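You operate a simulated robot arm through the tools that you are given. There is no shell and no other tool.

You run a simulated robot arm. Do the job below in one go: nothing can be reset, and whatever is moved stays where it is left.

TASK
Sand the ridges off the lime board under the work lamp.
Fine: swing the lamp out and switch it on first; use the block marked 320, put it back, then switch off and park the lamp. The blue bar stays where it is; the other boards and blocks stay as they are.

The check looks at the end state, three seconds after you hand in, the way a careful person would. Anything else that was tipped, shoved, dropped, spilled or broken makes it a failure.

THE ROBOT
A 6-joint arm with a two-finger gripper on a trunk, on a base that drives. Base frame: it is fixed to the floor where the robot stands at the start and does not move with it; the origin is under the middle of the robot, x ahead of it, y to its left, z up. Units: cm, degrees, N and s.
Its first joint turns from -166.0 to 166.0 degrees. Places, roughly: arm of the white work lamp [110, -20, 100]; blue bar with black knob [90, 50, 90]; button on the work lamp [110, 0, 90]; top of board marked alder [110, 0, 90]; top of board marked lime [90, 40, 90]; top of board marked pine [90, -10, 90]. Payload 2.45 kg.
Tool frame: the origin (TCP) lies between the finger pads and is the grasp point; the fingertips stand 2 cm ahead of it; z points along the fingers, y is the line along which they close. The gripper opens to 14 cm. The gripper's body begins 16.8 cm behind the TCP.
Orientation is that of the tool frame in the base frame, as a unit quaternion [x, y, z, w]. With the fingers straight down and closing along the base's y, the tool's x points along the base's -x, its y along +y and its z along -z.

THE INTERFACE
- The arm moves only by the tool servo_tool. Its argument "deltas" is a list of rows, each a list of 7 numbers: the gripper command, from -1 (shut) to 1 (fully open), values between in proportion, then the shift along the base's x, y, z in units of 250 mm (1.0 is 250 mm), then the turn, a rotation vector about the base's x, y, z in units of 60 degrees (1.0 is 60 degrees). In form: [[gripper, x, y, z, wx, wy, wz], ...]. A call has 1 to 20 rows; each row is the pose to reach, as a shift and turn from the pose commanded when the call began. A call with a number of a shift or a turn outside -1 to 1 is refused whole. Each row takes 0.2 s and may step no farther than 5 cm and 8.6 degrees from the row before; otherwise, or with a gripper value out of range, the whole call is refused. Where a pose cannot be reached the arm comes as near as it can. A force on the tool above 90 N (or 10 N above the force at the start of the call, whichever is more), or a blocked arm, ends the call early, and 0.2 s more pass. The fingers move at their own pace (about 4.5 cm/s each) and stop on an object; they squeeze with about 38 N. The grip force told is the motor's: it shows also when the fingers shut on nothing. Time passes only in rows, and 0.2 s behind the last, so rows that repeat a pose let the fingers close. The reply holds the time, the measured pose of the TCP, the force on the tool along the base axes, the opening and the grip force, in the units named above and with some noise, with the torque about the TCP (base axes, N m) and any sound that the robot's microphone picked up.
- Cameras (640 x 400 px; columns grow to the right, rows downward): "scene" is now at [-11.21, 17.78, 118.2]; the picture's right is [-0.09, -1.00, 0.00], its down [0.06, -0.01, -1.00] and it looks along [0.99, -0.09, 0.06] (base axes); focal length 290 px, centre (320, 200). "wrist" rides on the gripper at [7.8, 1.1, -20.9] in the tool frame; the picture's right is [-0.14, 0.99, 0.00], its down [-0.92, -0.13, -0.37] and it looks along [-0.37, -0.05, 0.93] (tool axes); focal length 280 px, centre (320, 200). There is no depth. A picture from a camera that has moved, and an enlarged one, comes with that camera's place and axes in the base frame and with its lens. The place of the scene camera against the robot may be out by one fixed shift of up to 1.8 cm in any direction.
- grab_frame(camera): a new picture of that camera. No time passes.
- drive_base(legs): drives the robot by 1 to 6 legs, each [ahead, left, turn to the left] in cm, cm and degrees, along the robot's own axes; the way and the turn of a leg run together, so that a leg with both is an arc; at most 150 cm and 180 degrees a leg. The arm and the cameras ride along, it lands a little off, and it stops where it bumps. It gives what a move gives.
- turn_head(pan, tilt): turns the head with the scene camera to pan (to the left, within 143 degrees either way) and tilt (down, from -29 to 69), counted from straight ahead of the robot. It gives what a move gives.
- zoom(camera, box): a new picture of the part [left, top, right, bottom] of that camera's present view, enlarged. No time passes.
- hand_in(): hands the job in; it is judged then, once.

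Nothing tells you exact positions but the pictures and the camera data. Unless the task says otherwise, let go and move clear before handing in.

The tools are called after ">>>" as name(argument=value, ...) on one line, values as JSON. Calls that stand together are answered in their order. servo_tool: Moves the arm, as the interface text tells. Its arguments: {"type":"object","properties":{"deltas":{"type":"array","items":{"type":"array","items":{"type":"number"}}}},"required":["deltas"]} The other tools are called the same way: drive_base (legs) drives the base; turn_head (pan, tilt) turns the head that bears the scene camera; grab_frame (camera) takes a picture; zoom (camera, box) takes an enlarged picture of a part of a camera's view; hand_in () hands the job in.

At the start:

```text
t: 0.0
eef_pos: [62.69, 2.9, 133.51]
orientation: [-0.002, 1.0, 0.0, -0.001]
contact_force: [0.0, 0.0, -0.2]
wrist_torque: [0.0, 0.0, -0.01]
grip_width: 13.98
finger_force: 0.1
robot x, y, heading: [-0.2, -0.03, 0.1]
head pan, tilt: [-5.0, -3.6]
```

scene: 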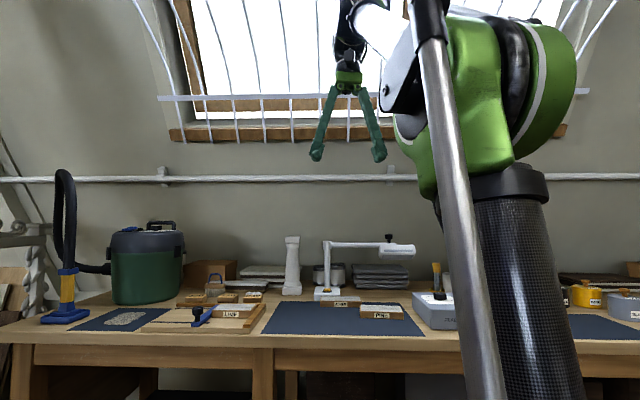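
wrist: 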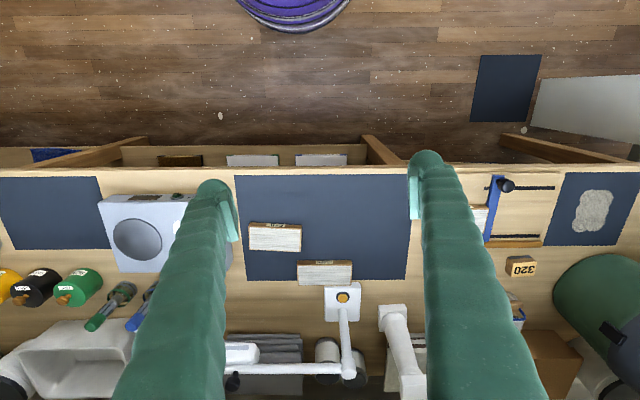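

I see a bench with the lamp in the middle, a fixture with a blue bar and the lime board at left, and the sanding blocks behind it. First I take closer pictures.

>>> zoom(camera="scene", box=[30, 220, 270, 370])

>>> zoom(camera="scene", box=[250, 220, 490, 370])

>>> zoom(camera="wrist", box=[400, 150, 640, 300])

>>> zoom(camera="wrist", box=[200, 200, 440, 400])

```text
2.67 times, centred on (150, 295) of scene
camera zoom: at [-11.21, 17.78, 118.2], right [-0.09, -1.0, 0.0], down [0.06, -0.01, -1.0], along [0.99, -0.09, 0.06], focal length 774 px, centre (773, -53)
```

zoom: 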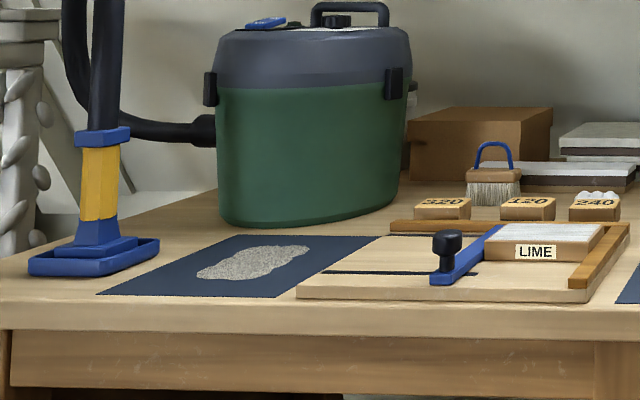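

```text
2.67 times, centred on (370, 295) of scene
camera zoom: at [-11.21, 17.78, 118.2], right [-0.09, -1.0, 0.0], down [0.06, -0.01, -1.0], along [0.99, -0.09, 0.06], focal length 774 px, centre (187, -53)
```

zoom: 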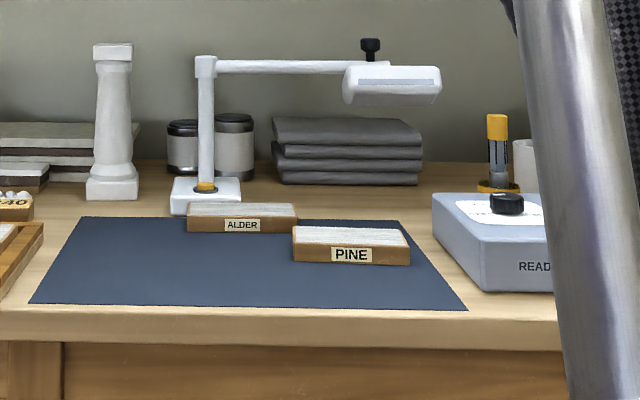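

```text
2.67 times, centred on (520, 225) of wrist
camera zoom: at [54.9, 4.12, 154.36], right [0.14, 0.99, 0.0], down [0.92, -0.13, 0.37], along [0.37, -0.05, -0.93], focal length 748 px, centre (-213, 133)
```

zoom: 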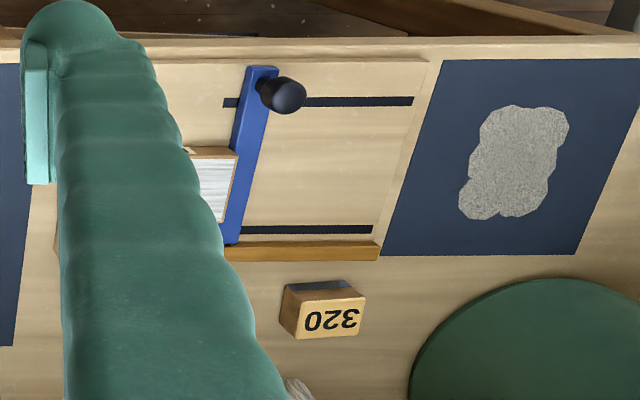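

```text
2.00 times, centred on (320, 300) of wrist
camera zoom: at [54.9, 4.12, 154.36], right [0.14, 0.99, 0.0], down [0.92, -0.13, 0.37], along [0.37, -0.05, -0.93], focal length 561 px, centre (320, 0)
```

zoom: 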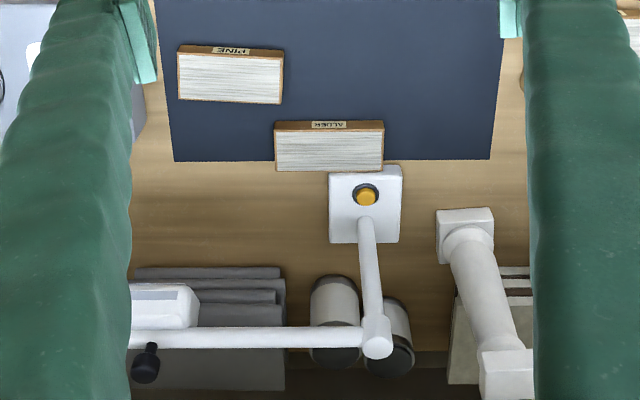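

The lamp post stands near (118, 2) with its arm pointing to -y, and the blocks sit behind the jig. I look closer at the blocks, the lime board and the lamp head.

>>> zoom(camera="scene", box=[170, 270, 274, 335])

>>> zoom(camera="scene", box=[310, 225, 430, 300])

>>> turn_head(pan=15, tilt=20)

>>> grab_frame(camera="scene")

```text
6.15 times, centred on (222, 302) of scene
camera zoom: at [-11.21, 17.78, 118.2], right [-0.09, -1.0, 0.0], down [0.06, -0.01, -1.0], along [0.99, -0.09, 0.06], focal length 1786 px, centre (923, -431)
```

zoom: 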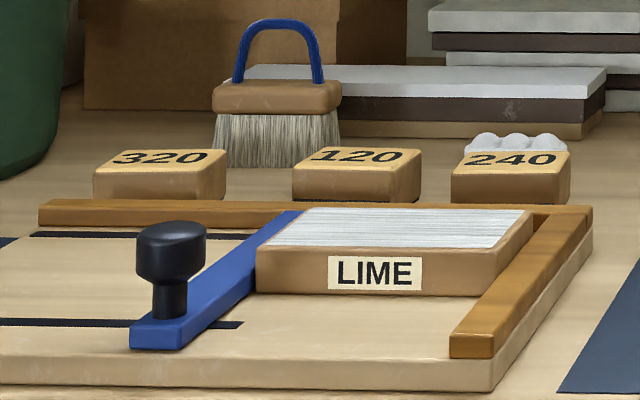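

```text
5.33 times, centred on (370, 262) of scene
camera zoom: at [-11.21, 17.78, 118.2], right [-0.09, -1.0, 0.0], down [0.06, -0.01, -1.0], along [0.99, -0.09, 0.06], focal length 1547 px, centre (53, -133)
```

zoom: 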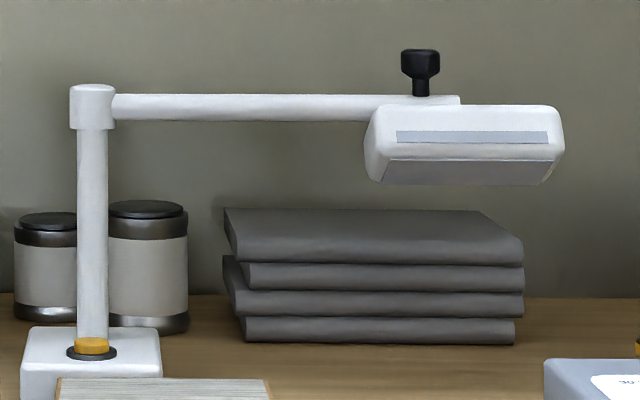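

```text
t: 0.9
eef_pos: [62.59, 2.99, 133.39]
orientation: [0.001, 1.0, -0.001, -0.001]
contact_force: [-0.4, -1.1, -0.3]
wrist_torque: [-0.03, -0.02, 0.0]
grip_width: 14.01
finger_force: 0.0
robot x, y, heading: [-0.18, 0.17, -0.2]
head pan, tilt: [15.0, 20.0]
```

```text
taken
camera scene: at [-11.0, 20.96, 114.43], right [0.26, -0.97, 0.0], down [-0.33, -0.09, -0.94], along [0.91, 0.24, -0.34], focal length 290 px, centre (320, 200)
```

scene: 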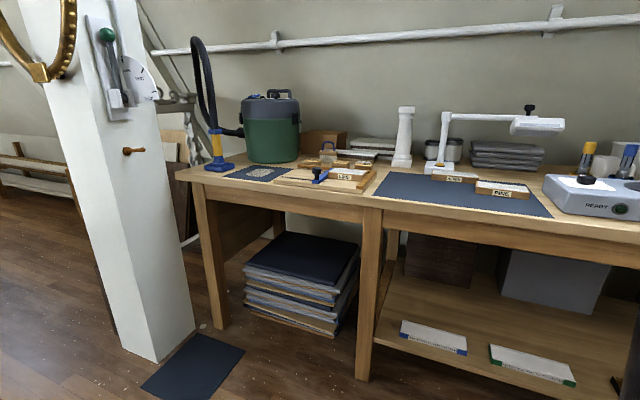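

The picture shows the jig, the blocks, and the whole bench. Before driving I check the floor in front of the robot.

>>> turn_head(pan=0, tilt=65)

>>> grab_frame(camera="scene")

>>> turn_head(pan=0, tilt=30)

>>> grab_frame(camera="scene")

```text
t: 2.0
eef_pos: [62.58, 2.95, 133.38]
orientation: [0.0, 1.0, 0.0, 0.0]
contact_force: [-0.5, -0.3, -0.9]
wrist_torque: [0.03, -0.01, 0.02]
grip_width: 13.99
finger_force: 0.0
robot x, y, heading: [0.01, -0.11, 0.1]
head pan, tilt: [0.0, 65.0]
```

```text
taken
camera scene: at [-13.93, 18.56, 108.05], right [0.0, -1.0, 0.0], down [-0.91, 0.0, -0.42], along [0.42, 0.0, -0.91], focal length 290 px, centre (320, 200)
```

scene: 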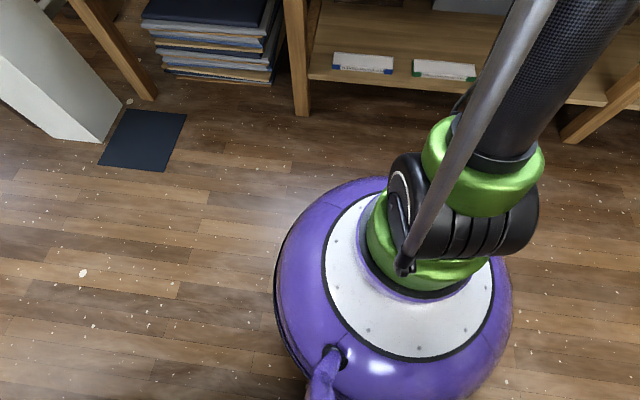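

```text
t: 3.0
eef_pos: [62.66, 2.98, 133.48]
orientation: [0.0, 1.0, 0.0, 0.0]
contact_force: [0.8, 0.4, 0.4]
wrist_torque: [-0.01, 0.02, -0.02]
grip_width: 14.01
finger_force: 0.2
robot x, y, heading: [0.13, 0.06, -0.0]
head pan, tilt: [0.0, 30.0]
```

```text
taken
camera scene: at [-10.96, 18.55, 112.81], right [0.0, -1.0, 0.0], down [-0.5, 0.0, -0.87], along [0.87, 0.0, -0.5], focal length 290 px, centre (320, 200)
```

scene: 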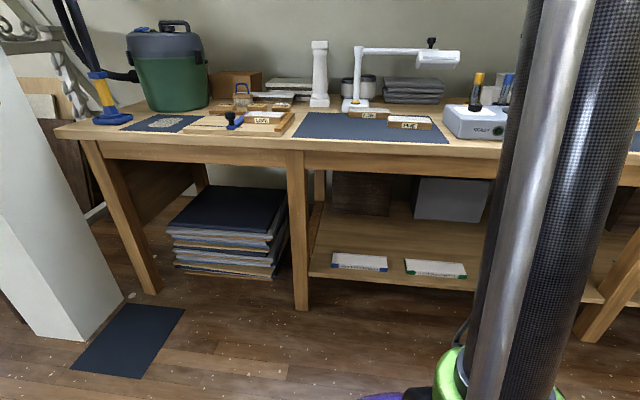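

The purple disc is the robot's own base (radius about 34 cm) and the floor ahead is free up to the bench front at x≈74. I drive 30 cm ahead and look again.

>>> drive_base(legs=[[30, 0, 0]])

>>> grab_frame(camera="wrist")

>>> grab_frame(camera="scene")

```text
t: 5.0
eef_pos: [92.48, 2.72, 133.41]
orientation: [0.002, 1.0, 0.0, 0.0]
contact_force: [-0.7, 0.0, 0.4]
wrist_torque: [0.0, 0.04, 0.01]
grip_width: 14.0
finger_force: 0.0
robot x, y, heading: [30.07, -0.22, -0.3]
head pan, tilt: [0.0, 30.0]
```

```text
taken
camera wrist: at [84.83, 3.85, 154.36], right [0.14, 0.99, 0.0], down [0.92, -0.13, 0.37], along [0.36, -0.05, -0.93], focal length 280 px, centre (320, 200)
```

wrist: 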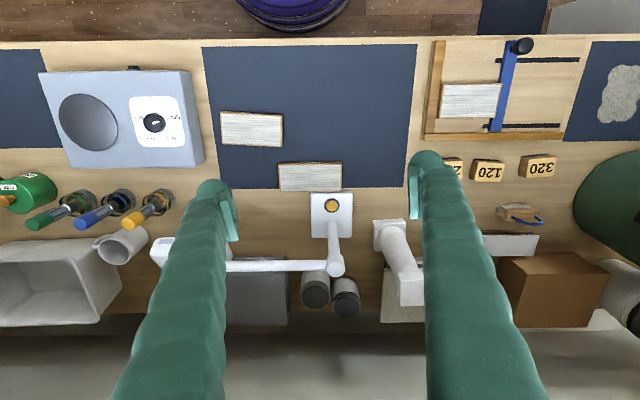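

```text
taken
camera scene: at [19.02, 18.53, 112.81], right [0.0, -1.0, 0.0], down [-0.5, 0.0, -0.87], along [0.87, 0.0, -0.5], focal length 290 px, centre (320, 200)
```

scene: 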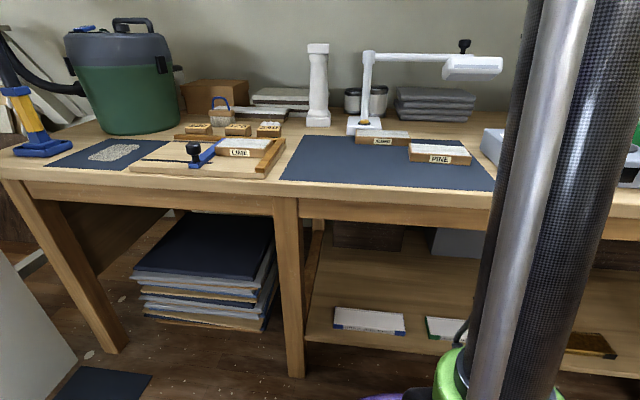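

The tool is now above the bench. I move it over the jig to see the lime board and blocks in detail.

>>> servo_tool(deltas=[[1, -0.03, 0.18, 0, 0, 0, 0], [1, -0.06, 0.36, 0, 0, 0, 0], [1, -0.09, 0.54, 0, 0, 0, 0], [1, -0.12, 0.72, 0, 0, 0, 0], [1, -0.15, 0.9, 0, 0, 0, 0], [1, -0.15, 0.9, 0, 0, 0, 0]])

>>> servo_tool(deltas=[[1, -0.03, 0.18, -0.04, 0, 0, 0], [1, -0.06, 0.36, -0.08, 0, 0, 0], [1, -0.09, 0.54, -0.12, 0, 0, 0], [1, -0.12, 0.64, -0.16, 0, 0, 0], [1, -0.12, 0.64, -0.16, 0, 0, 0]])

>>> grab_frame(camera="wrist")

>>> grab_frame(camera="scene")

```text
t: 6.4
eef_pos: [88.84, 25.15, 133.6]
orientation: [0.002, 1.0, 0.0, 0.0]
contact_force: [-0.1, -0.3, 0.2]
wrist_torque: [0.01, 0.01, -0.02]
grip_width: 14.02
finger_force: 0.1
robot x, y, heading: [30.06, 0.1, 0.0]
head pan, tilt: [0.0, 30.0]
```

```text
t: 7.6
eef_pos: [86.07, 41.2, 129.74]
orientation: [0.002, 1.0, 0.001, 0.0]
contact_force: [-0.2, 0.0, -0.4]
wrist_torque: [0.0, 0.0, -0.03]
grip_width: 14.01
finger_force: 0.1
robot x, y, heading: [29.78, 0.17, -0.6]
head pan, tilt: [0.0, 30.0]
```

```text
taken
camera wrist: at [78.28, 42.28, 150.53], right [0.14, 0.99, 0.0], down [0.92, -0.13, 0.37], along [0.36, -0.05, -0.93], focal length 280 px, centre (320, 200)
```

wrist: 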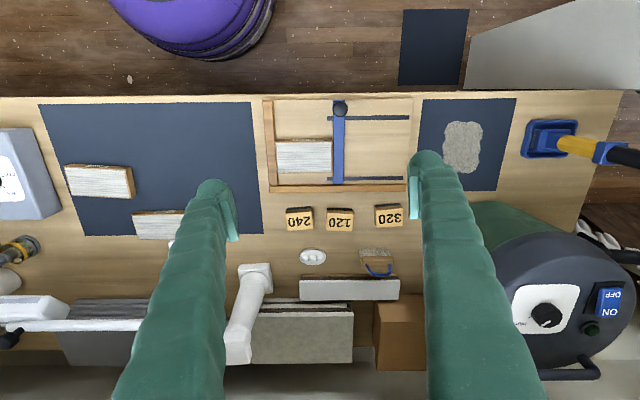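

```text
taken
camera scene: at [19.02, 18.54, 112.81], right [0.0, -1.0, 0.0], down [-0.5, 0.0, -0.87], along [0.87, 0.0, -0.5], focal length 290 px, centre (320, 200)
```

scene: 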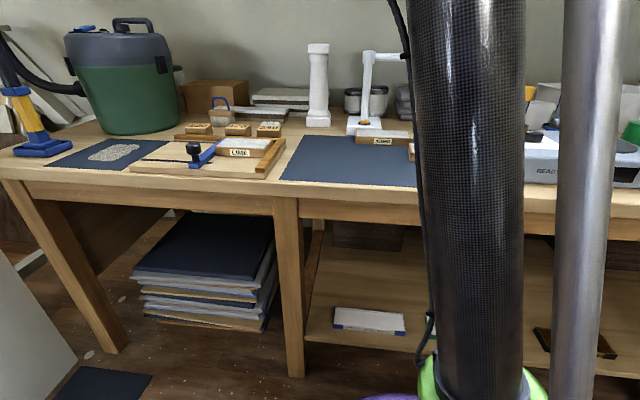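

>>> zoom(camera="wrist", box=[250, 90, 426, 200])

>>> zoom(camera="wrist", box=[270, 180, 430, 280])

>>> zoom(camera="scene", box=[120, 100, 296, 210])

```text
3.64 times, centred on (338, 145) of wrist
camera zoom: at [78.28, 42.28, 150.53], right [0.14, 0.99, 0.0], down [0.92, -0.13, 0.37], along [0.36, -0.05, -0.93], focal length 1020 px, centre (254, 400)
```

zoom: 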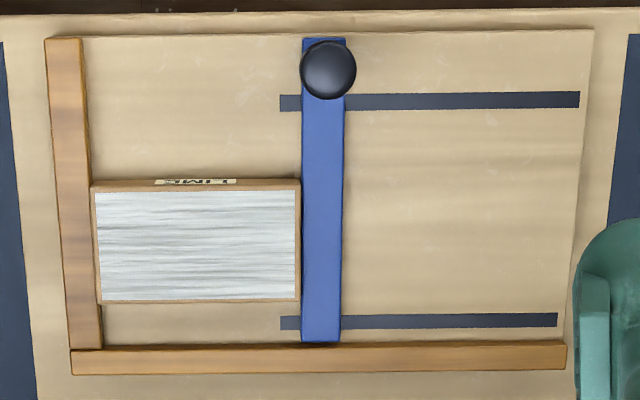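

```text
4.00 times, centred on (350, 230) of wrist
camera zoom: at [78.28, 42.28, 150.53], right [0.14, 0.99, 0.0], down [0.92, -0.13, 0.37], along [0.36, -0.05, -0.93], focal length 1122 px, centre (200, 80)
```

zoom: 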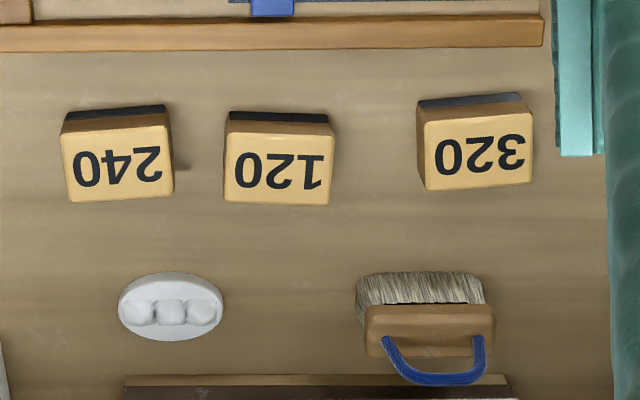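

```text
3.64 times, centred on (208, 155) of scene
camera zoom: at [19.02, 18.54, 112.81], right [0.0, -1.0, 0.0], down [-0.5, 0.0, -0.87], along [0.87, 0.0, -0.5], focal length 1055 px, centre (727, 364)
```

zoom: 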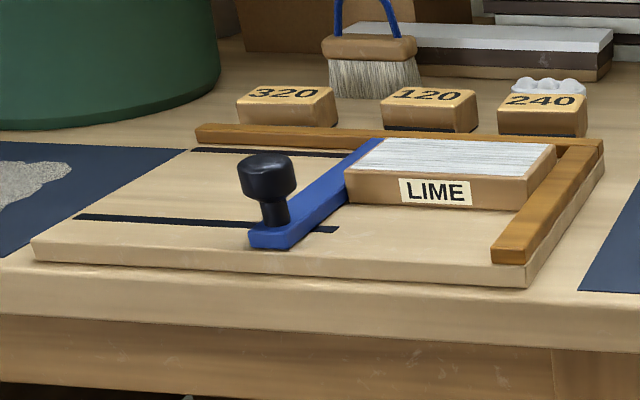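

The lime board's top is near z≈87, x 90–97, y 31–43; the 320 block is at about (111, 55). Next I move the tool over near the lamp's black knob to measure it.

>>> servo_tool(deltas=[[1, 0.05, -0.19, 0, 0, 0, 0], [1, 0.1, -0.38, 0, 0, 0, 0], [1, 0.15, -0.57, 0, 0, 0, 0], [1, 0.2, -0.76, 0, 0, 0, 0], [1, 0.25, -0.95, 0, 0, 0, 0]])

>>> servo_tool(deltas=[[1, 0.05, -0.19, 0, 0, 0, 0], [1, 0.1, -0.38, 0, 0, 0, 0], [1, 0.15, -0.57, 0, 0, 0, 0], [1, 0.2, -0.76, 0, 0, 0, 0], [1, 0.25, -0.95, 0, 0, 0, 0]])

>>> servo_tool(deltas=[[1, 0.04, -0.15, -0.0, 0, 0, 0], [1, 0.1, -0.34, 0, 0, 0, 0], [1, 0.14, -0.5, 0, 0, 0, 0], [1, 0.14, -0.5, 0, 0, 0, 0]])

>>> grab_frame(camera="wrist")

>>> grab_frame(camera="scene")

```text
t: 8.8
eef_pos: [92.1, 17.6, 129.77]
orientation: [0.002, 1.0, 0.0, 0.0]
contact_force: [0.2, -0.1, 0.2]
wrist_torque: [-0.05, -0.04, 0.0]
grip_width: 14.0
finger_force: 0.1
robot x, y, heading: [30.02, 0.06, -0.2]
head pan, tilt: [0.0, 30.0]
```

```text
t: 10.0
eef_pos: [98.23, -6.16, 129.48]
orientation: [0.002, 1.0, -0.001, 0.001]
contact_force: [-0.6, 0.1, 0.4]
wrist_torque: [-0.11, -0.04, -0.01]
grip_width: 14.02
finger_force: 0.0
robot x, y, heading: [29.99, 0.41, -0.1]
head pan, tilt: [0.0, 30.0]
```

```text
t: 11.0
eef_pos: [101.68, -18.7, 129.36]
orientation: [0.002, 1.0, 0.0, 0.0]
contact_force: [0.4, 0.0, -0.1]
wrist_torque: [-0.02, -0.04, -0.03]
grip_width: 14.01
finger_force: 0.0
robot x, y, heading: [29.97, 0.08, -0.3]
head pan, tilt: [0.0, 30.0]
```

```text
taken
camera wrist: at [93.95, -17.56, 150.23], right [0.14, 0.99, 0.0], down [0.92, -0.13, 0.37], along [0.36, -0.05, -0.93], focal length 280 px, centre (320, 200)
```

wrist: 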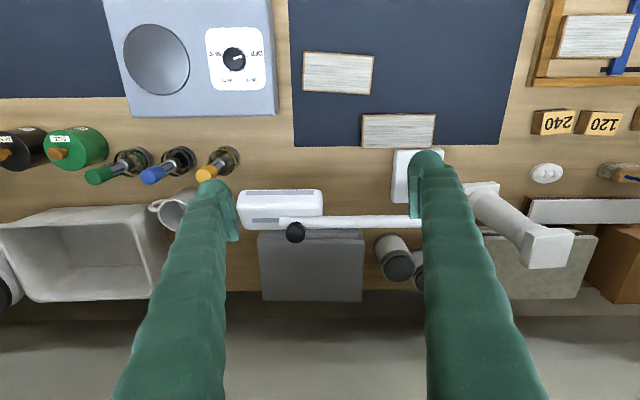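

```text
taken
camera scene: at [19.02, 18.53, 112.81], right [0.0, -1.0, 0.0], down [-0.5, 0.0, -0.87], along [0.87, 0.0, -0.5], focal length 290 px, centre (320, 200)
```

scene: 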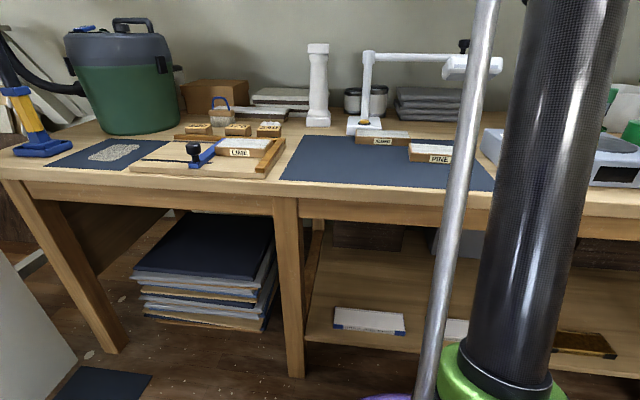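

The knob sits on the arm's end near (114, -24, 111). I zoom in to see its shape.

>>> zoom(camera="wrist", box=[232, 170, 392, 270])

>>> turn_head(pan=-8, tilt=8)

>>> zoom(camera="scene", box=[220, 100, 460, 250])

```text
4.00 times, centred on (312, 220) of wrist
camera zoom: at [93.95, -17.56, 150.23], right [0.14, 0.99, 0.0], down [0.92, -0.13, 0.37], along [0.36, -0.05, -0.93], focal length 1122 px, centre (352, 120)
```

zoom: 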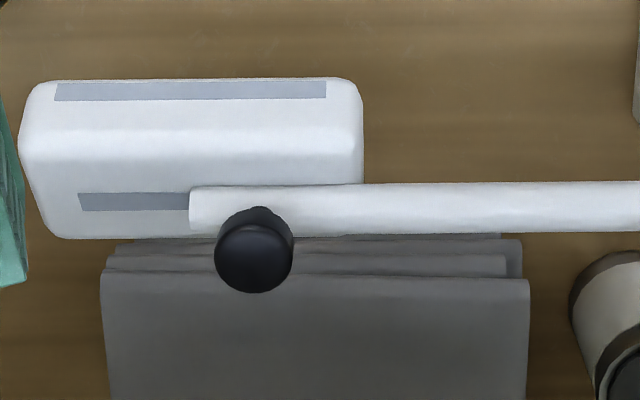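

```text
t: 11.9
eef_pos: [101.72, -18.63, 129.33]
orientation: [0.001, 1.0, 0.0, 0.0]
contact_force: [0.8, 0.7, -0.5]
wrist_torque: [0.0, 0.04, 0.0]
grip_width: 14.0
finger_force: 0.0
robot x, y, heading: [29.84, 0.15, -0.2]
head pan, tilt: [-8.0, 8.0]
```

```text
2.67 times, centred on (340, 175) of scene
camera zoom: at [19.15, 17.24, 116.37], right [-0.14, -0.99, 0.0], down [-0.14, 0.02, -0.99], along [0.98, -0.14, -0.14], focal length 774 px, centre (267, 267)
```

zoom: 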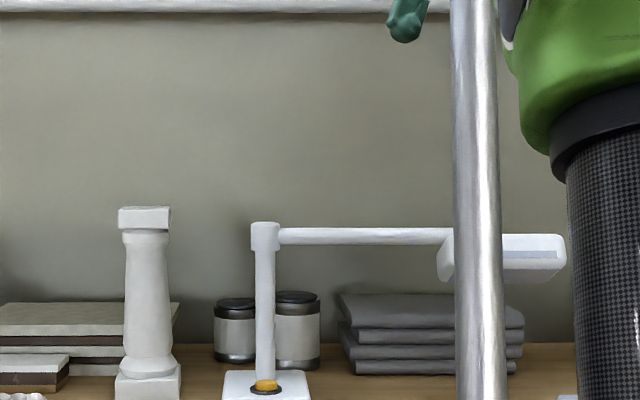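

The knob is a round cap about 3 cm wide on a short stem on top of the lamp arm. I move forward so that both knob and post show free of the fingers, to measure the pivot.

>>> servo_tool(deltas=[[1, 0.15, 0.08, 0, 0, 0, 0], [1, 0.3, 0.16, 0, 0, 0, 0], [1, 0.45, 0.24, 0, 0, 0, 0], [1, 0.6, 0.3, 0, 0, 0, 0], [1, 0.6, 0.3, 0, 0, 0, 0]])

>>> grab_frame(camera="wrist")

>>> zoom(camera="wrist", box=[200, 60, 440, 210])

```text
t: 13.1
eef_pos: [112.45, -10.81, 125.59]
orientation: [0.001, 1.0, 0.0, 0.0]
contact_force: [-0.2, 0.1, 0.6]
wrist_torque: [0.01, -0.03, 0.02]
grip_width: 13.99
finger_force: 0.0
out of reach, approached as far as the arm can: row 2, 3, 4, 5
robot x, y, heading: [29.64, 0.02, -0.4]
head pan, tilt: [-8.0, 8.0]
```

```text
taken
camera wrist: at [104.8, -9.69, 146.43], right [0.14, 0.99, 0.0], down [0.92, -0.13, 0.37], along [0.36, -0.05, -0.93], focal length 280 px, centre (320, 200)
```

wrist: 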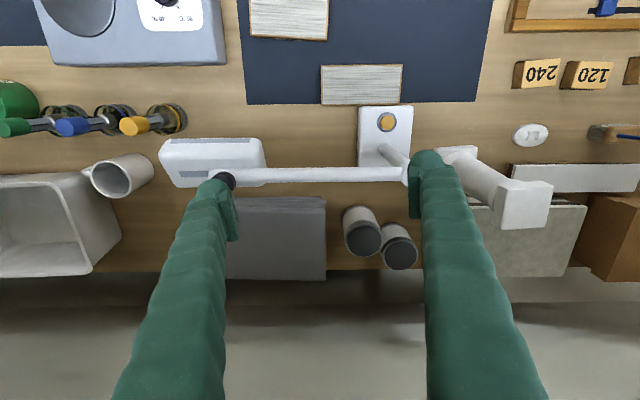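

```text
2.67 times, centred on (320, 135) of wrist
camera zoom: at [104.8, -9.69, 146.43], right [0.14, 0.99, 0.0], down [0.92, -0.13, 0.37], along [0.36, -0.05, -0.93], focal length 748 px, centre (320, 373)
```

zoom: 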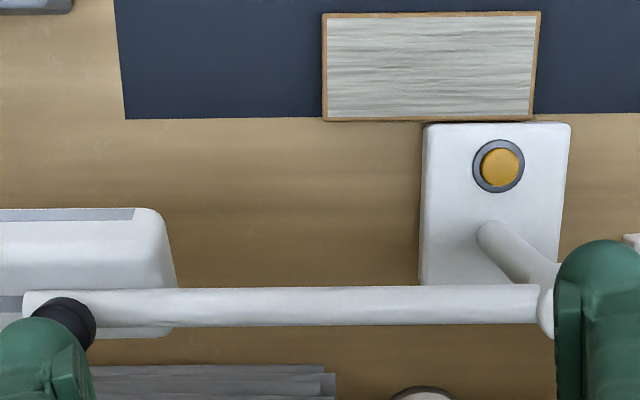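

The reach at this height ends near x=112, the pivot is at about (118, 2) and the knob at (114.5, -24.4). I drive the base 4 cm ahead and 8 cm right to reach the knob comfortably.

>>> servo_tool(deltas=[[1, -0.15, 0, 0, 0, 0, 0], [1, -0.3, 0, 0, 0, 0, 0], [1, -0.3, 0, 0, 0, 0, 0]])

>>> drive_base(legs=[[4, -8, 0]])

>>> grab_frame(camera="wrist")

```text
t: 13.5
eef_pos: [110.69, -10.99, 125.74]
orientation: [0.002, 1.0, -0.001, 0.006]
contact_force: [44.6, -11.0, -28.4]
wrist_torque: [2.27, 7.28, 0.71]
grip_width: 13.99
finger_force: 0.0
out of reach, approached as far as the arm can: row 1
robot x, y, heading: [29.86, 0.03, -0.1]
head pan, tilt: [-8.0, 8.0]
stopped in row 1: the force on the tool passed its limit at 312 N (the readings are from after the stop); the commanded pose is now the measured one
```

```text
t: 14.9
eef_pos: [114.65, -19.21, 125.84]
orientation: [0.002, 1.0, -0.001, 0.006]
contact_force: [23.6, -3.4, -14.7]
wrist_torque: [0.65, 3.8, 0.12]
grip_width: 13.98
finger_force: 0.0
robot x, y, heading: [33.97, -8.41, -0.2]
head pan, tilt: [-8.0, 8.0]
stopped in leg 1: the force on the tool passed its limit at 90 N (the readings are from after the stop); the commanded pose is now the measured one
```

```text
taken
camera wrist: at [106.68, -18.0, 146.52], right [0.14, 0.99, 0.0], down [0.92, -0.13, 0.38], along [0.38, -0.05, -0.92], focal length 280 px, centre (320, 200)
```

wrist: 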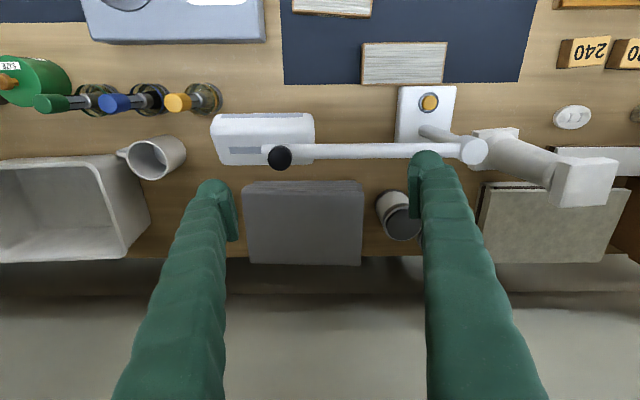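

An unexpected strong force arose on the tool (312 N), so something is touching the gripper or arm. I look at what is around the arm before moving more.

>>> turn_head(pan=-15, tilt=-10)

>>> grab_frame(camera="scene")

```text
t: 15.8
eef_pos: [114.64, -19.2, 125.76]
orientation: [0.0, 1.0, -0.001, 0.006]
contact_force: [34.1, -11.5, -20.5]
wrist_torque: [2.15, 5.61, 0.74]
grip_width: 14.01
finger_force: 0.0
robot x, y, heading: [33.66, -8.3, -0.1]
head pan, tilt: [-15.0, -10.0]
```

```text
taken
camera scene: at [22.08, 8.17, 119.17], right [-0.26, -0.96, 0.0], down [0.17, -0.05, -0.98], along [0.95, -0.26, 0.17], focal length 290 px, centre (320, 200)
```

scene: 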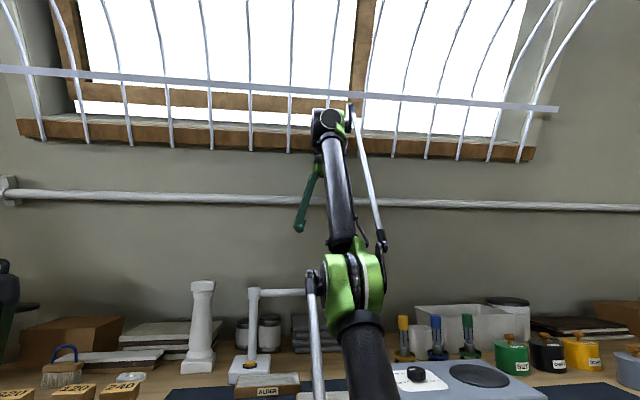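

The force is along the forearm's normal at the wrist camera's height: the camera housing touches the robot's own forearm in this high, stretched pose. Lowering the tool flattens the forearm, so I go down gently while over free air.

>>> servo_tool(deltas=[[1, 0, 0, -0.06, 0, 0, 0], [1, 0, 0, -0.12, 0, 0, 0], [1, 0, 0, -0.2, 0, 0, 0], [1, 0, 0, -0.2, 0, 0, 0]])

```text
t: 16.0
eef_pos: [114.78, -19.21, 125.49]
orientation: [0.001, 1.0, -0.002, 0.009]
contact_force: [38.3, -5.7, -27.4]
wrist_torque: [0.92, 5.88, 0.14]
grip_width: 13.99
finger_force: 0.1
out of reach, approached as far as the arm can: row 1
robot x, y, heading: [34.2, -8.51, -0.4]
head pan, tilt: [-15.0, -10.0]
stopped in row 1: the force on the tool passed its limit at 166 N (the readings are from after the stop); the commanded pose is now the measured one
```

The arm is stretched nearly straight, so the wrist is folded against the forearm. I open the wrist angle instead: pitch the tool so the fingers swing back toward the robot while the wrist stays put.

>>> servo_tool(deltas=[[1, -0.066, 0, -0.01, 0, 0.0417, 0], [1, -0.132, 0, -0.02, 0, 0.0833, 0], [1, -0.198, 0, -0.03, 0, 0.125, 0]])

```text
t: 16.3
eef_pos: [114.92, -19.19, 125.38]
orientation: [0.001, 1.0, -0.002, 0.009]
contact_force: [55.4, -11.1, -35.8]
wrist_torque: [2.01, 8.82, 0.5]
grip_width: 14.01
finger_force: 0.1
robot x, y, heading: [33.97, -8.19, -0.3]
head pan, tilt: [-15.0, -10.0]
stopped in row 1: the force on the tool passed its limit at 182 N (the readings are from after the stop); the commanded pose is now the measured one
```

I had the fold direction the wrong way round: the forearm comes up from below on the robot's side, so the fingers must swing outward (+x) to open the angle. I do that with small steps.

>>> servo_tool(deltas=[[1, 0.03, 0, 0.005, 0, -0.02, 0], [1, 0.066, 0, 0.0, 0, -0.0417, 0], [1, 0.1, 0, 0.0, 0, -0.0625, 0], [1, 0.132, 0, 0.0, 0, -0.0833, 0]])

```text
t: 17.3
eef_pos: [118.23, -19.09, 125.32]
orientation: [0.0, 0.999, -0.001, 0.051]
contact_force: [-1.0, -0.3, -0.3]
wrist_torque: [-0.01, 0.0, 0.0]
grip_width: 14.02
finger_force: 0.0
robot x, y, heading: [33.64, -8.25, -0.1]
head pan, tilt: [-15.0, -10.0]
```

The force is gone. I now pull the wrist back and down out of the stretched pose, staying above the lamp.

>>> servo_tool(deltas=[[1, -0.06, 0, -0.06, 0, 0, 0], [1, -0.12, 0, -0.12, 0, 0, 0], [1, -0.2, 0, -0.18, 0, 0, 0], [1, -0.3, 0, -0.22, 0, 0, 0], [1, -0.4, 0, -0.26, 0, 0, 0], [1, -0.5, 0, -0.28, 0, 0, 0], [1, -0.5, 0, -0.28, 0, 0, 0]])

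>>> grab_frame(camera="wrist")

>>> grab_frame(camera="scene")

```text
t: 18.9
eef_pos: [115.93, -21.02, 126.55]
orientation: [0.001, 0.999, -0.001, 0.05]
contact_force: [-0.7, -0.3, 0.2]
wrist_torque: [0.01, -0.01, -0.01]
grip_width: 14.01
finger_force: 0.0
out of reach, approached as far as the arm can: row 1, 2, 3, 4, 5, 6, 7
robot x, y, heading: [33.84, -8.52, -0.4]
head pan, tilt: [-15.0, -10.0]
```

```text
taken
camera wrist: at [106.08, -19.81, 146.62], right [0.14, 0.99, 0.01], down [0.88, -0.13, 0.46], along [0.46, -0.05, -0.89], focal length 280 px, centre (320, 200)
```

wrist: 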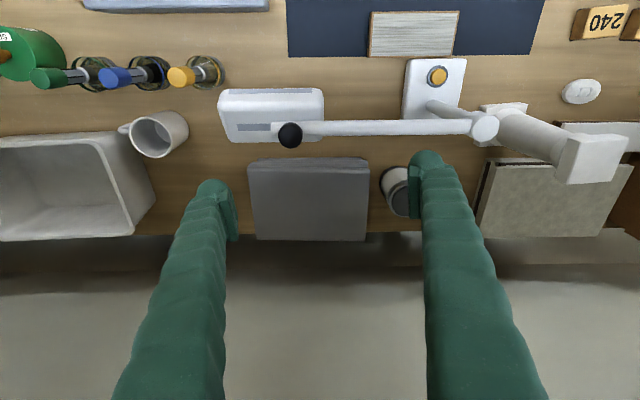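

```text
taken
camera scene: at [22.08, 8.17, 119.18], right [-0.26, -0.96, 0.0], down [0.17, -0.05, -0.98], along [0.95, -0.26, 0.17], focal length 290 px, centre (320, 200)
```

scene: 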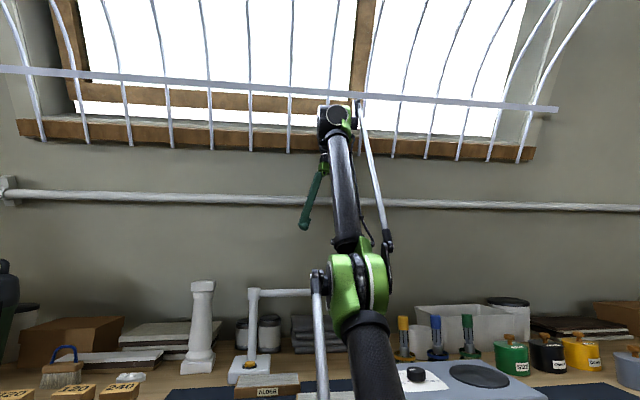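

The arm slid sideways along its full-stretch sphere; it sits at the straight-elbow singularity. I try many tiny steps directly inward toward the shoulder.

>>> servo_tool(deltas=[[1, -0.005, 0.001, -0.0086, 0, 0, 0], [1, -0.01, 0.002, -0.0172, 0, 0, 0], [1, -0.015, 0.002, -0.0258, 0, 0, 0], [1, -0.02, 0.003, -0.0344, 0, 0, 0], [1, -0.025, 0.004, -0.043, 0, 0, 0], [1, -0.03, 0.005, -0.0516, 0, 0, 0], [1, -0.035, 0.006, -0.06, 0, 0, 0], [1, -0.04, 0.006, -0.0688, 0, 0, 0], [1, -0.045, 0.007, -0.077, 0, 0, 0], [1, -0.05, 0.008, -0.086, 0, 0, 0], [1, -0.055, 0.009, -0.0946, 0, 0, 0], [1, -0.06, 0.01, -0.103, 0, 0, 0], [1, -0.065, 0.01, -0.112, 0, 0, 0], [1, -0.07, 0.011, -0.12, 0, 0, 0], [1, -0.075, 0.012, -0.129, 0, 0, 0], [1, -0.08, 0.013, -0.138, 0, 0, 0]])

```text
t: 22.3
eef_pos: [116.33, -21.02, 125.99]
orientation: [0.002, 0.999, -0.001, 0.051]
contact_force: [-0.1, -0.1, 0.2]
wrist_torque: [-0.01, -0.03, -0.03]
grip_width: 14.02
finger_force: 0.1
out of reach, approached as far as the arm can: row 2, 3, 4, 5, 6, 7, 8, 9, 10, 11, 12, 13, 14, 15, 16
robot x, y, heading: [33.67, -8.26, -0.5]
head pan, tilt: [-15.0, -10.0]
```

Still held. I look at the arm's posture itself to understand the limit.

>>> turn_head(pan=-25, tilt=15)

>>> grab_frame(camera="scene")

>>> turn_head(pan=-25, tilt=50)

>>> grab_frame(camera="scene")

>>> turn_head(pan=-15, tilt=-25)

>>> grab_frame(camera="scene")

```text
t: 23.2
eef_pos: [116.42, -20.89, 125.99]
orientation: [0.001, 0.999, 0.0, 0.05]
contact_force: [-0.4, -0.1, -0.2]
wrist_torque: [0.02, 0.01, -0.03]
grip_width: 13.99
finger_force: 0.0
robot x, y, heading: [33.98, -8.29, -0.4]
head pan, tilt: [-25.0, 15.0]
```

```text
taken
camera scene: at [22.4, 6.41, 115.24], right [-0.43, -0.9, 0.0], down [-0.23, 0.11, -0.97], along [0.87, -0.41, -0.26], focal length 290 px, centre (320, 200)
```

scene: 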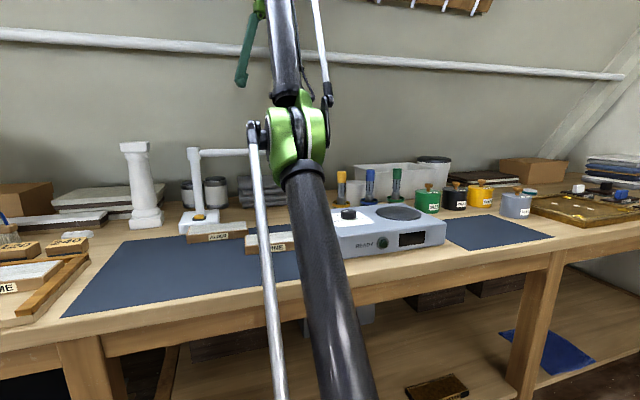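

```text
t: 24.2
eef_pos: [116.45, -20.88, 126.12]
orientation: [0.001, 0.999, -0.001, 0.05]
contact_force: [-0.1, 1.0, 0.0]
wrist_torque: [0.02, 0.01, 0.03]
grip_width: 13.99
finger_force: 0.0
robot x, y, heading: [33.91, -8.33, -0.0]
head pan, tilt: [-25.0, 50.0]
```

```text
taken
camera scene: at [20.91, 7.1, 109.87], right [-0.43, -0.9, 0.0], down [-0.69, 0.33, -0.64], along [0.58, -0.27, -0.77], focal length 290 px, centre (320, 200)
```

scene: 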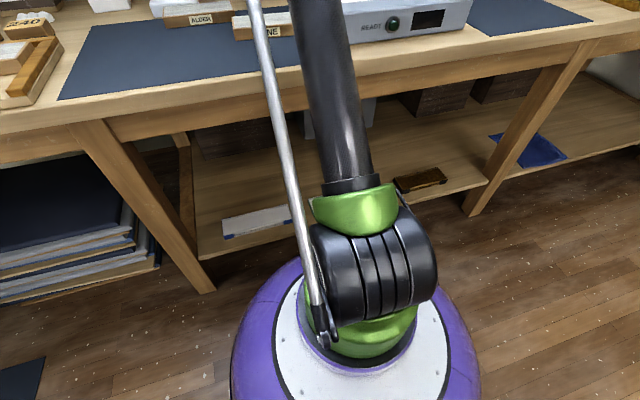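

```text
t: 25.7
eef_pos: [116.46, -20.91, 126.1]
orientation: [0.001, 0.999, 0.0, 0.051]
contact_force: [-0.1, 0.0, 0.6]
wrist_torque: [0.0, -0.02, 0.06]
grip_width: 13.99
finger_force: 0.0
robot x, y, heading: [33.87, -8.15, -0.3]
head pan, tilt: [-15.0, -25.0]
```

```text
taken
camera scene: at [20.8, 8.52, 121.22], right [-0.26, -0.96, 0.0], down [0.41, -0.11, -0.91], along [0.87, -0.24, 0.42], focal length 290 px, centre (320, 200)
```

scene: 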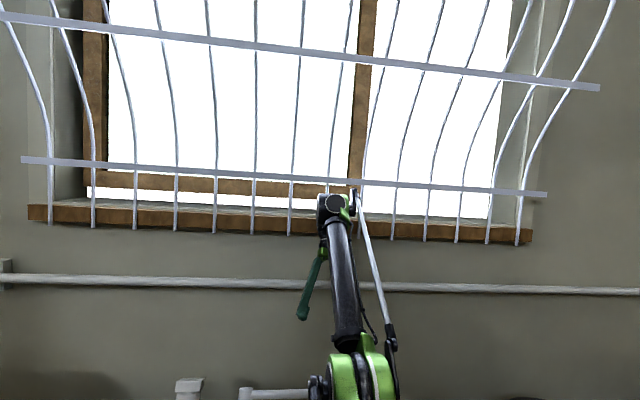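

The arm is at its straight-elbow singularity; a move straight down has a tangential part that should bend the elbow the right way (forearm flatter). I try that, keeping the fingertips above the knob.

>>> servo_tool(deltas=[[1, 0.04, 0, -0.04, 0, 0, 0], [1, 0.06, 0, -0.08, 0, 0, 0], [1, 0.08, 0, -0.12, 0, 0, 0], [1, 0.08, 0, -0.16, 0, 0, 0], [1, 0.08, 0, -0.2, 0, 0, 0], [1, 0.08, 0, -0.24, 0, 0, 0], [1, 0.08, 0, -0.28, 0, 0, 0], [1, 0.08, 0, -0.32, 0, 0, 0]])

```text
t: 27.5
eef_pos: [121.36, -21.53, 119.67]
orientation: [0.001, 0.999, -0.001, 0.05]
contact_force: [0.0, 0.5, 0.4]
wrist_torque: [0.03, 0.01, 0.0]
grip_width: 13.98
finger_force: 0.1
out of reach, approached as far as the arm can: row 3, 4, 5, 6, 7, 8
robot x, y, heading: [33.68, -8.11, -0.2]
head pan, tilt: [-15.0, -25.0]
```

The elbow seems to have crossed slightly over and sits against its limit. I back the base away from the wall by 25 cm, fingers passing above the lamp, so that I have free room to re-bend the elbow.

>>> drive_base(legs=[[-25, 0, 0]])

>>> servo_tool(deltas=[[1, 0.06, 0, 0.06, 0, 0, 0], [1, 0.12, 0, 0.12, 0, 0, 0], [1, 0.2, 0, 0.2, 0, 0, 0], [1, 0.2, 0, 0.2, 0, 0, 0], [1, 0.33, 0, 0.08, 0, 0, 0], [1, 0.46, 0, -0.04, 0, 0, 0], [1, 0.5, 0, -0.2, 0, 0, 0], [1, 0.5, 0, -0.36, 0, 0, 0], [1, 0.5, 0, -0.5, 0, 0, 0]])

```text
t: 29.3
eef_pos: [96.2, -21.15, 119.61]
orientation: [-0.001, 0.999, 0.0, 0.049]
contact_force: [0.5, -0.9, -0.2]
wrist_torque: [0.03, 0.01, 0.03]
grip_width: 13.94
finger_force: 0.0
robot x, y, heading: [8.63, -8.02, 0.0]
head pan, tilt: [-15.0, -25.0]
```

```text
t: 31.3
eef_pos: [108.36, -21.05, 107.33]
orientation: [0.0, 0.999, -0.001, 0.05]
contact_force: [0.2, -0.4, 0.4]
wrist_torque: [0.04, -0.02, 0.0]
grip_width: 14.0
finger_force: 0.1
out of reach, approached as far as the arm can: row 2, 3, 4, 5, 6, 7
robot x, y, heading: [8.68, -8.06, -0.3]
head pan, tilt: [-15.0, -25.0]
```

The elbow is bent correctly again and the target was reached. The fingers are close to the lamp head, so I check with the wrist camera.

>>> grab_frame(camera="wrist")

>>> grab_frame(camera="scene")

```text
taken
camera wrist: at [98.64, -19.84, 127.25], right [0.14, 0.99, 0.01], down [0.88, -0.13, 0.46], along [0.46, -0.05, -0.89], focal length 280 px, centre (320, 200)
```

wrist: 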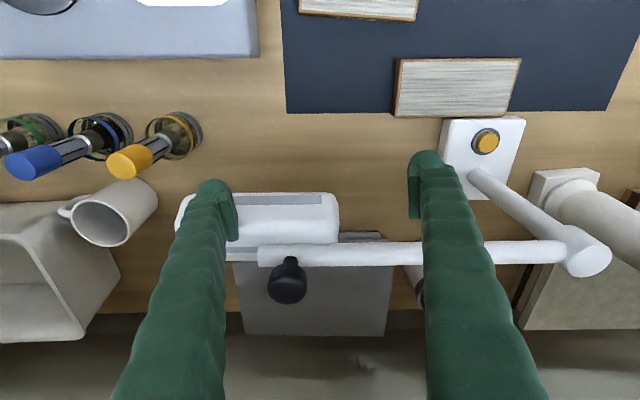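

```text
taken
camera scene: at [-4.57, 8.55, 121.22], right [-0.26, -0.97, 0.0], down [0.41, -0.11, -0.91], along [0.88, -0.24, 0.42], focal length 290 px, centre (320, 200)
```

scene: 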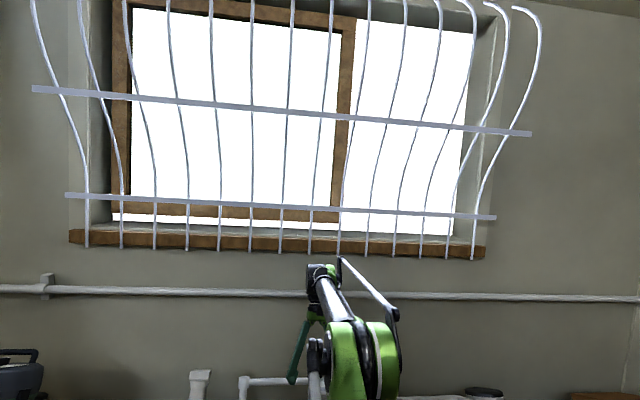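

Nothing has moved on the lamp. I back off in -x and a little up, and set the tool upright again.

>>> servo_tool(deltas=[[1, -0.08, 0, 0.0, 0, 0, 0], [1, -0.2, 0, 0.04, 0, 0, 0], [1, -0.32, 0, 0.1, 0, 0.03, 0], [1, -0.48, 0, 0.2, 0, 0.06, 0], [1, -0.64, 0, 0.26, 0, 0.097, 0], [1, -0.8, 0, 0.3, 0, 0.097, 0], [1, -0.8, 0, 0.3, 0, 0.097, 0]])

>>> grab_frame(camera="wrist")

```text
t: 32.9
eef_pos: [88.79, -21.31, 114.56]
orientation: [-0.001, 1.0, -0.002, -0.001]
contact_force: [0.1, -0.1, 0.6]
wrist_torque: [-0.03, 0.07, 0.0]
grip_width: 13.99
finger_force: 0.0
robot x, y, heading: [8.69, -8.05, -0.3]
head pan, tilt: [-15.0, -25.0]
```

```text
taken
camera wrist: at [81.16, -20.09, 135.55], right [0.14, 0.99, 0.0], down [0.92, -0.13, 0.37], along [0.36, -0.05, -0.93], focal length 280 px, centre (320, 200)
```

wrist: 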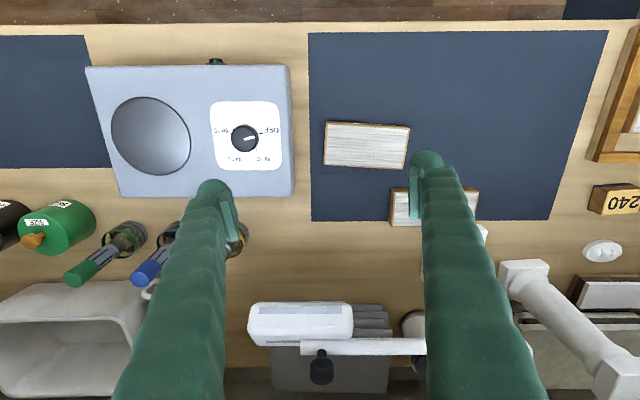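

The arm is healthy again. I retract the tool, drive the base forward again, and approach the knob from a lower, nearer pose.

>>> servo_tool(deltas=[[1, -0.16, -0.02, 0.04, 0, 0, 0], [1, -0.32, -0.05, 0.08, 0, 0, 0], [1, -0.5, -0.1, 0.14, 0, 0, 0], [1, -0.5, -0.12, 0.14, 0, 0, 0]])

>>> drive_base(legs=[[25, 0, 0]])

>>> zoom(camera="wrist", box=[230, 170, 420, 290])

>>> grab_frame(camera="wrist")

```text
t: 33.9
eef_pos: [76.18, -24.24, 118.02]
orientation: [0.0, 1.0, -0.001, -0.001]
contact_force: [0.6, 1.0, 0.0]
wrist_torque: [0.0, 0.01, -0.02]
grip_width: 14.01
finger_force: 0.2
robot x, y, heading: [8.5, -8.28, 0.2]
head pan, tilt: [-15.0, -25.0]
```

```text
t: 35.7
eef_pos: [100.95, -24.49, 117.94]
orientation: [0.0, 1.0, -0.001, 0.0]
contact_force: [-0.4, 0.2, 0.2]
wrist_torque: [-0.02, 0.02, -0.02]
grip_width: 13.99
finger_force: 0.0
robot x, y, heading: [33.52, -7.86, -0.5]
head pan, tilt: [-15.0, -25.0]
```

```text
3.33 times, centred on (325, 230) of wrist
camera zoom: at [93.28, -23.3, 138.92], right [0.14, 0.99, 0.0], down [0.92, -0.13, 0.37], along [0.36, -0.05, -0.93], focal length 935 px, centre (303, 100)
```

zoom: 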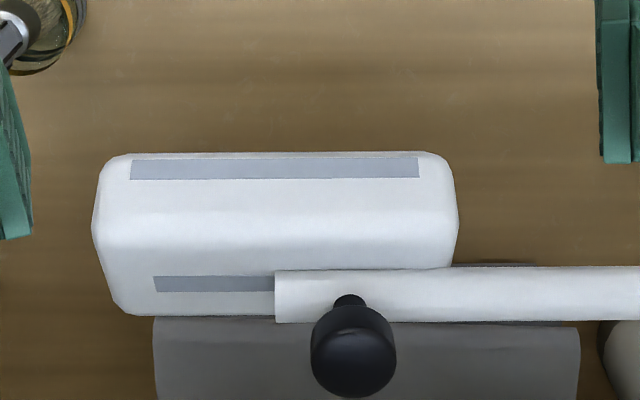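

```text
taken
camera wrist: at [93.28, -23.3, 138.92], right [0.14, 0.99, 0.0], down [0.92, -0.13, 0.37], along [0.36, -0.05, -0.93], focal length 280 px, centre (320, 200)
```

wrist: 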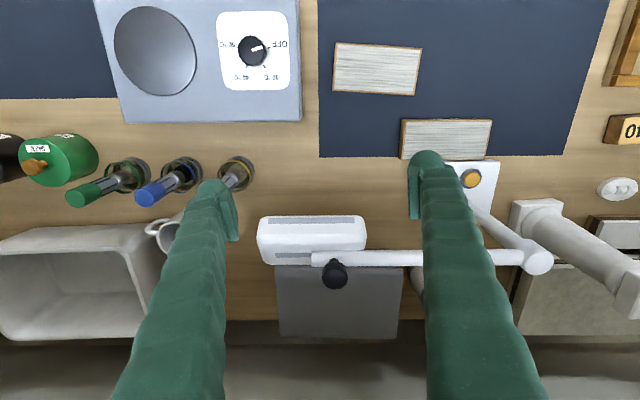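

The knob is at (114.4, -24.4), cap z≈108.6–111.1. I move above it at z≈115 and look before lowering.

>>> servo_tool(deltas=[[1, 0.14, 0, -0.04, 0, 0, 0], [1, 0.28, 0, -0.08, 0, 0, 0], [1, 0.42, 0, -0.12, 0, 0, 0], [1, 0.53, 0.004, -0.12, 0, 0, 0], [1, 0.53, 0.004, -0.12, 0, 0, 0]])

>>> grab_frame(camera="wrist")

```text
t: 36.9
eef_pos: [114.22, -24.4, 114.93]
orientation: [0.001, 1.0, -0.001, -0.001]
contact_force: [0.3, 0.0, 0.0]
wrist_torque: [-0.02, -0.01, -0.05]
grip_width: 13.99
finger_force: 0.0
robot x, y, heading: [33.7, -8.2, -0.4]
head pan, tilt: [-15.0, -25.0]
```

```text
taken
camera wrist: at [106.57, -23.18, 135.89], right [0.14, 0.99, 0.0], down [0.92, -0.13, 0.37], along [0.36, -0.05, -0.93], focal length 280 px, centre (320, 200)
```

wrist: 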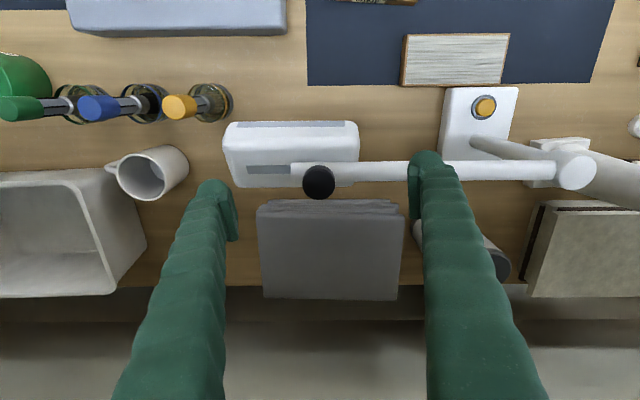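

The knob is directly between the fingers. I lower to z≈110.3 and close on it.

>>> servo_tool(deltas=[[1, 0.005, -0.004, -0.05, 0, 0, 0], [1, 0.01, -0.004, -0.1, 0, 0, 0], [1, 0.01, -0.004, -0.15, 0, 0, 0], [1, 0.01, -0.004, -0.183, 0, 0, 0], [1, 0.01, -0.004, -0.183, 0, 0, 0]])

>>> grab_frame(camera="wrist")

```text
t: 38.1
eef_pos: [114.57, -24.47, 110.4]
orientation: [0.0, 1.0, -0.001, -0.001]
contact_force: [-0.1, -0.3, -0.4]
wrist_torque: [0.0, 0.01, -0.02]
grip_width: 14.0
finger_force: 0.1
robot x, y, heading: [33.21, -8.4, -0.2]
head pan, tilt: [-15.0, -25.0]
```

```text
taken
camera wrist: at [106.84, -23.34, 131.33], right [0.14, 0.99, 0.0], down [0.92, -0.13, 0.37], along [0.36, -0.05, -0.93], focal length 280 px, centre (320, 200)
```

wrist: 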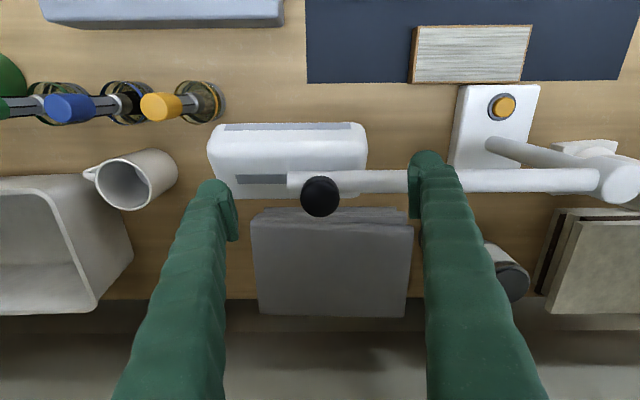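

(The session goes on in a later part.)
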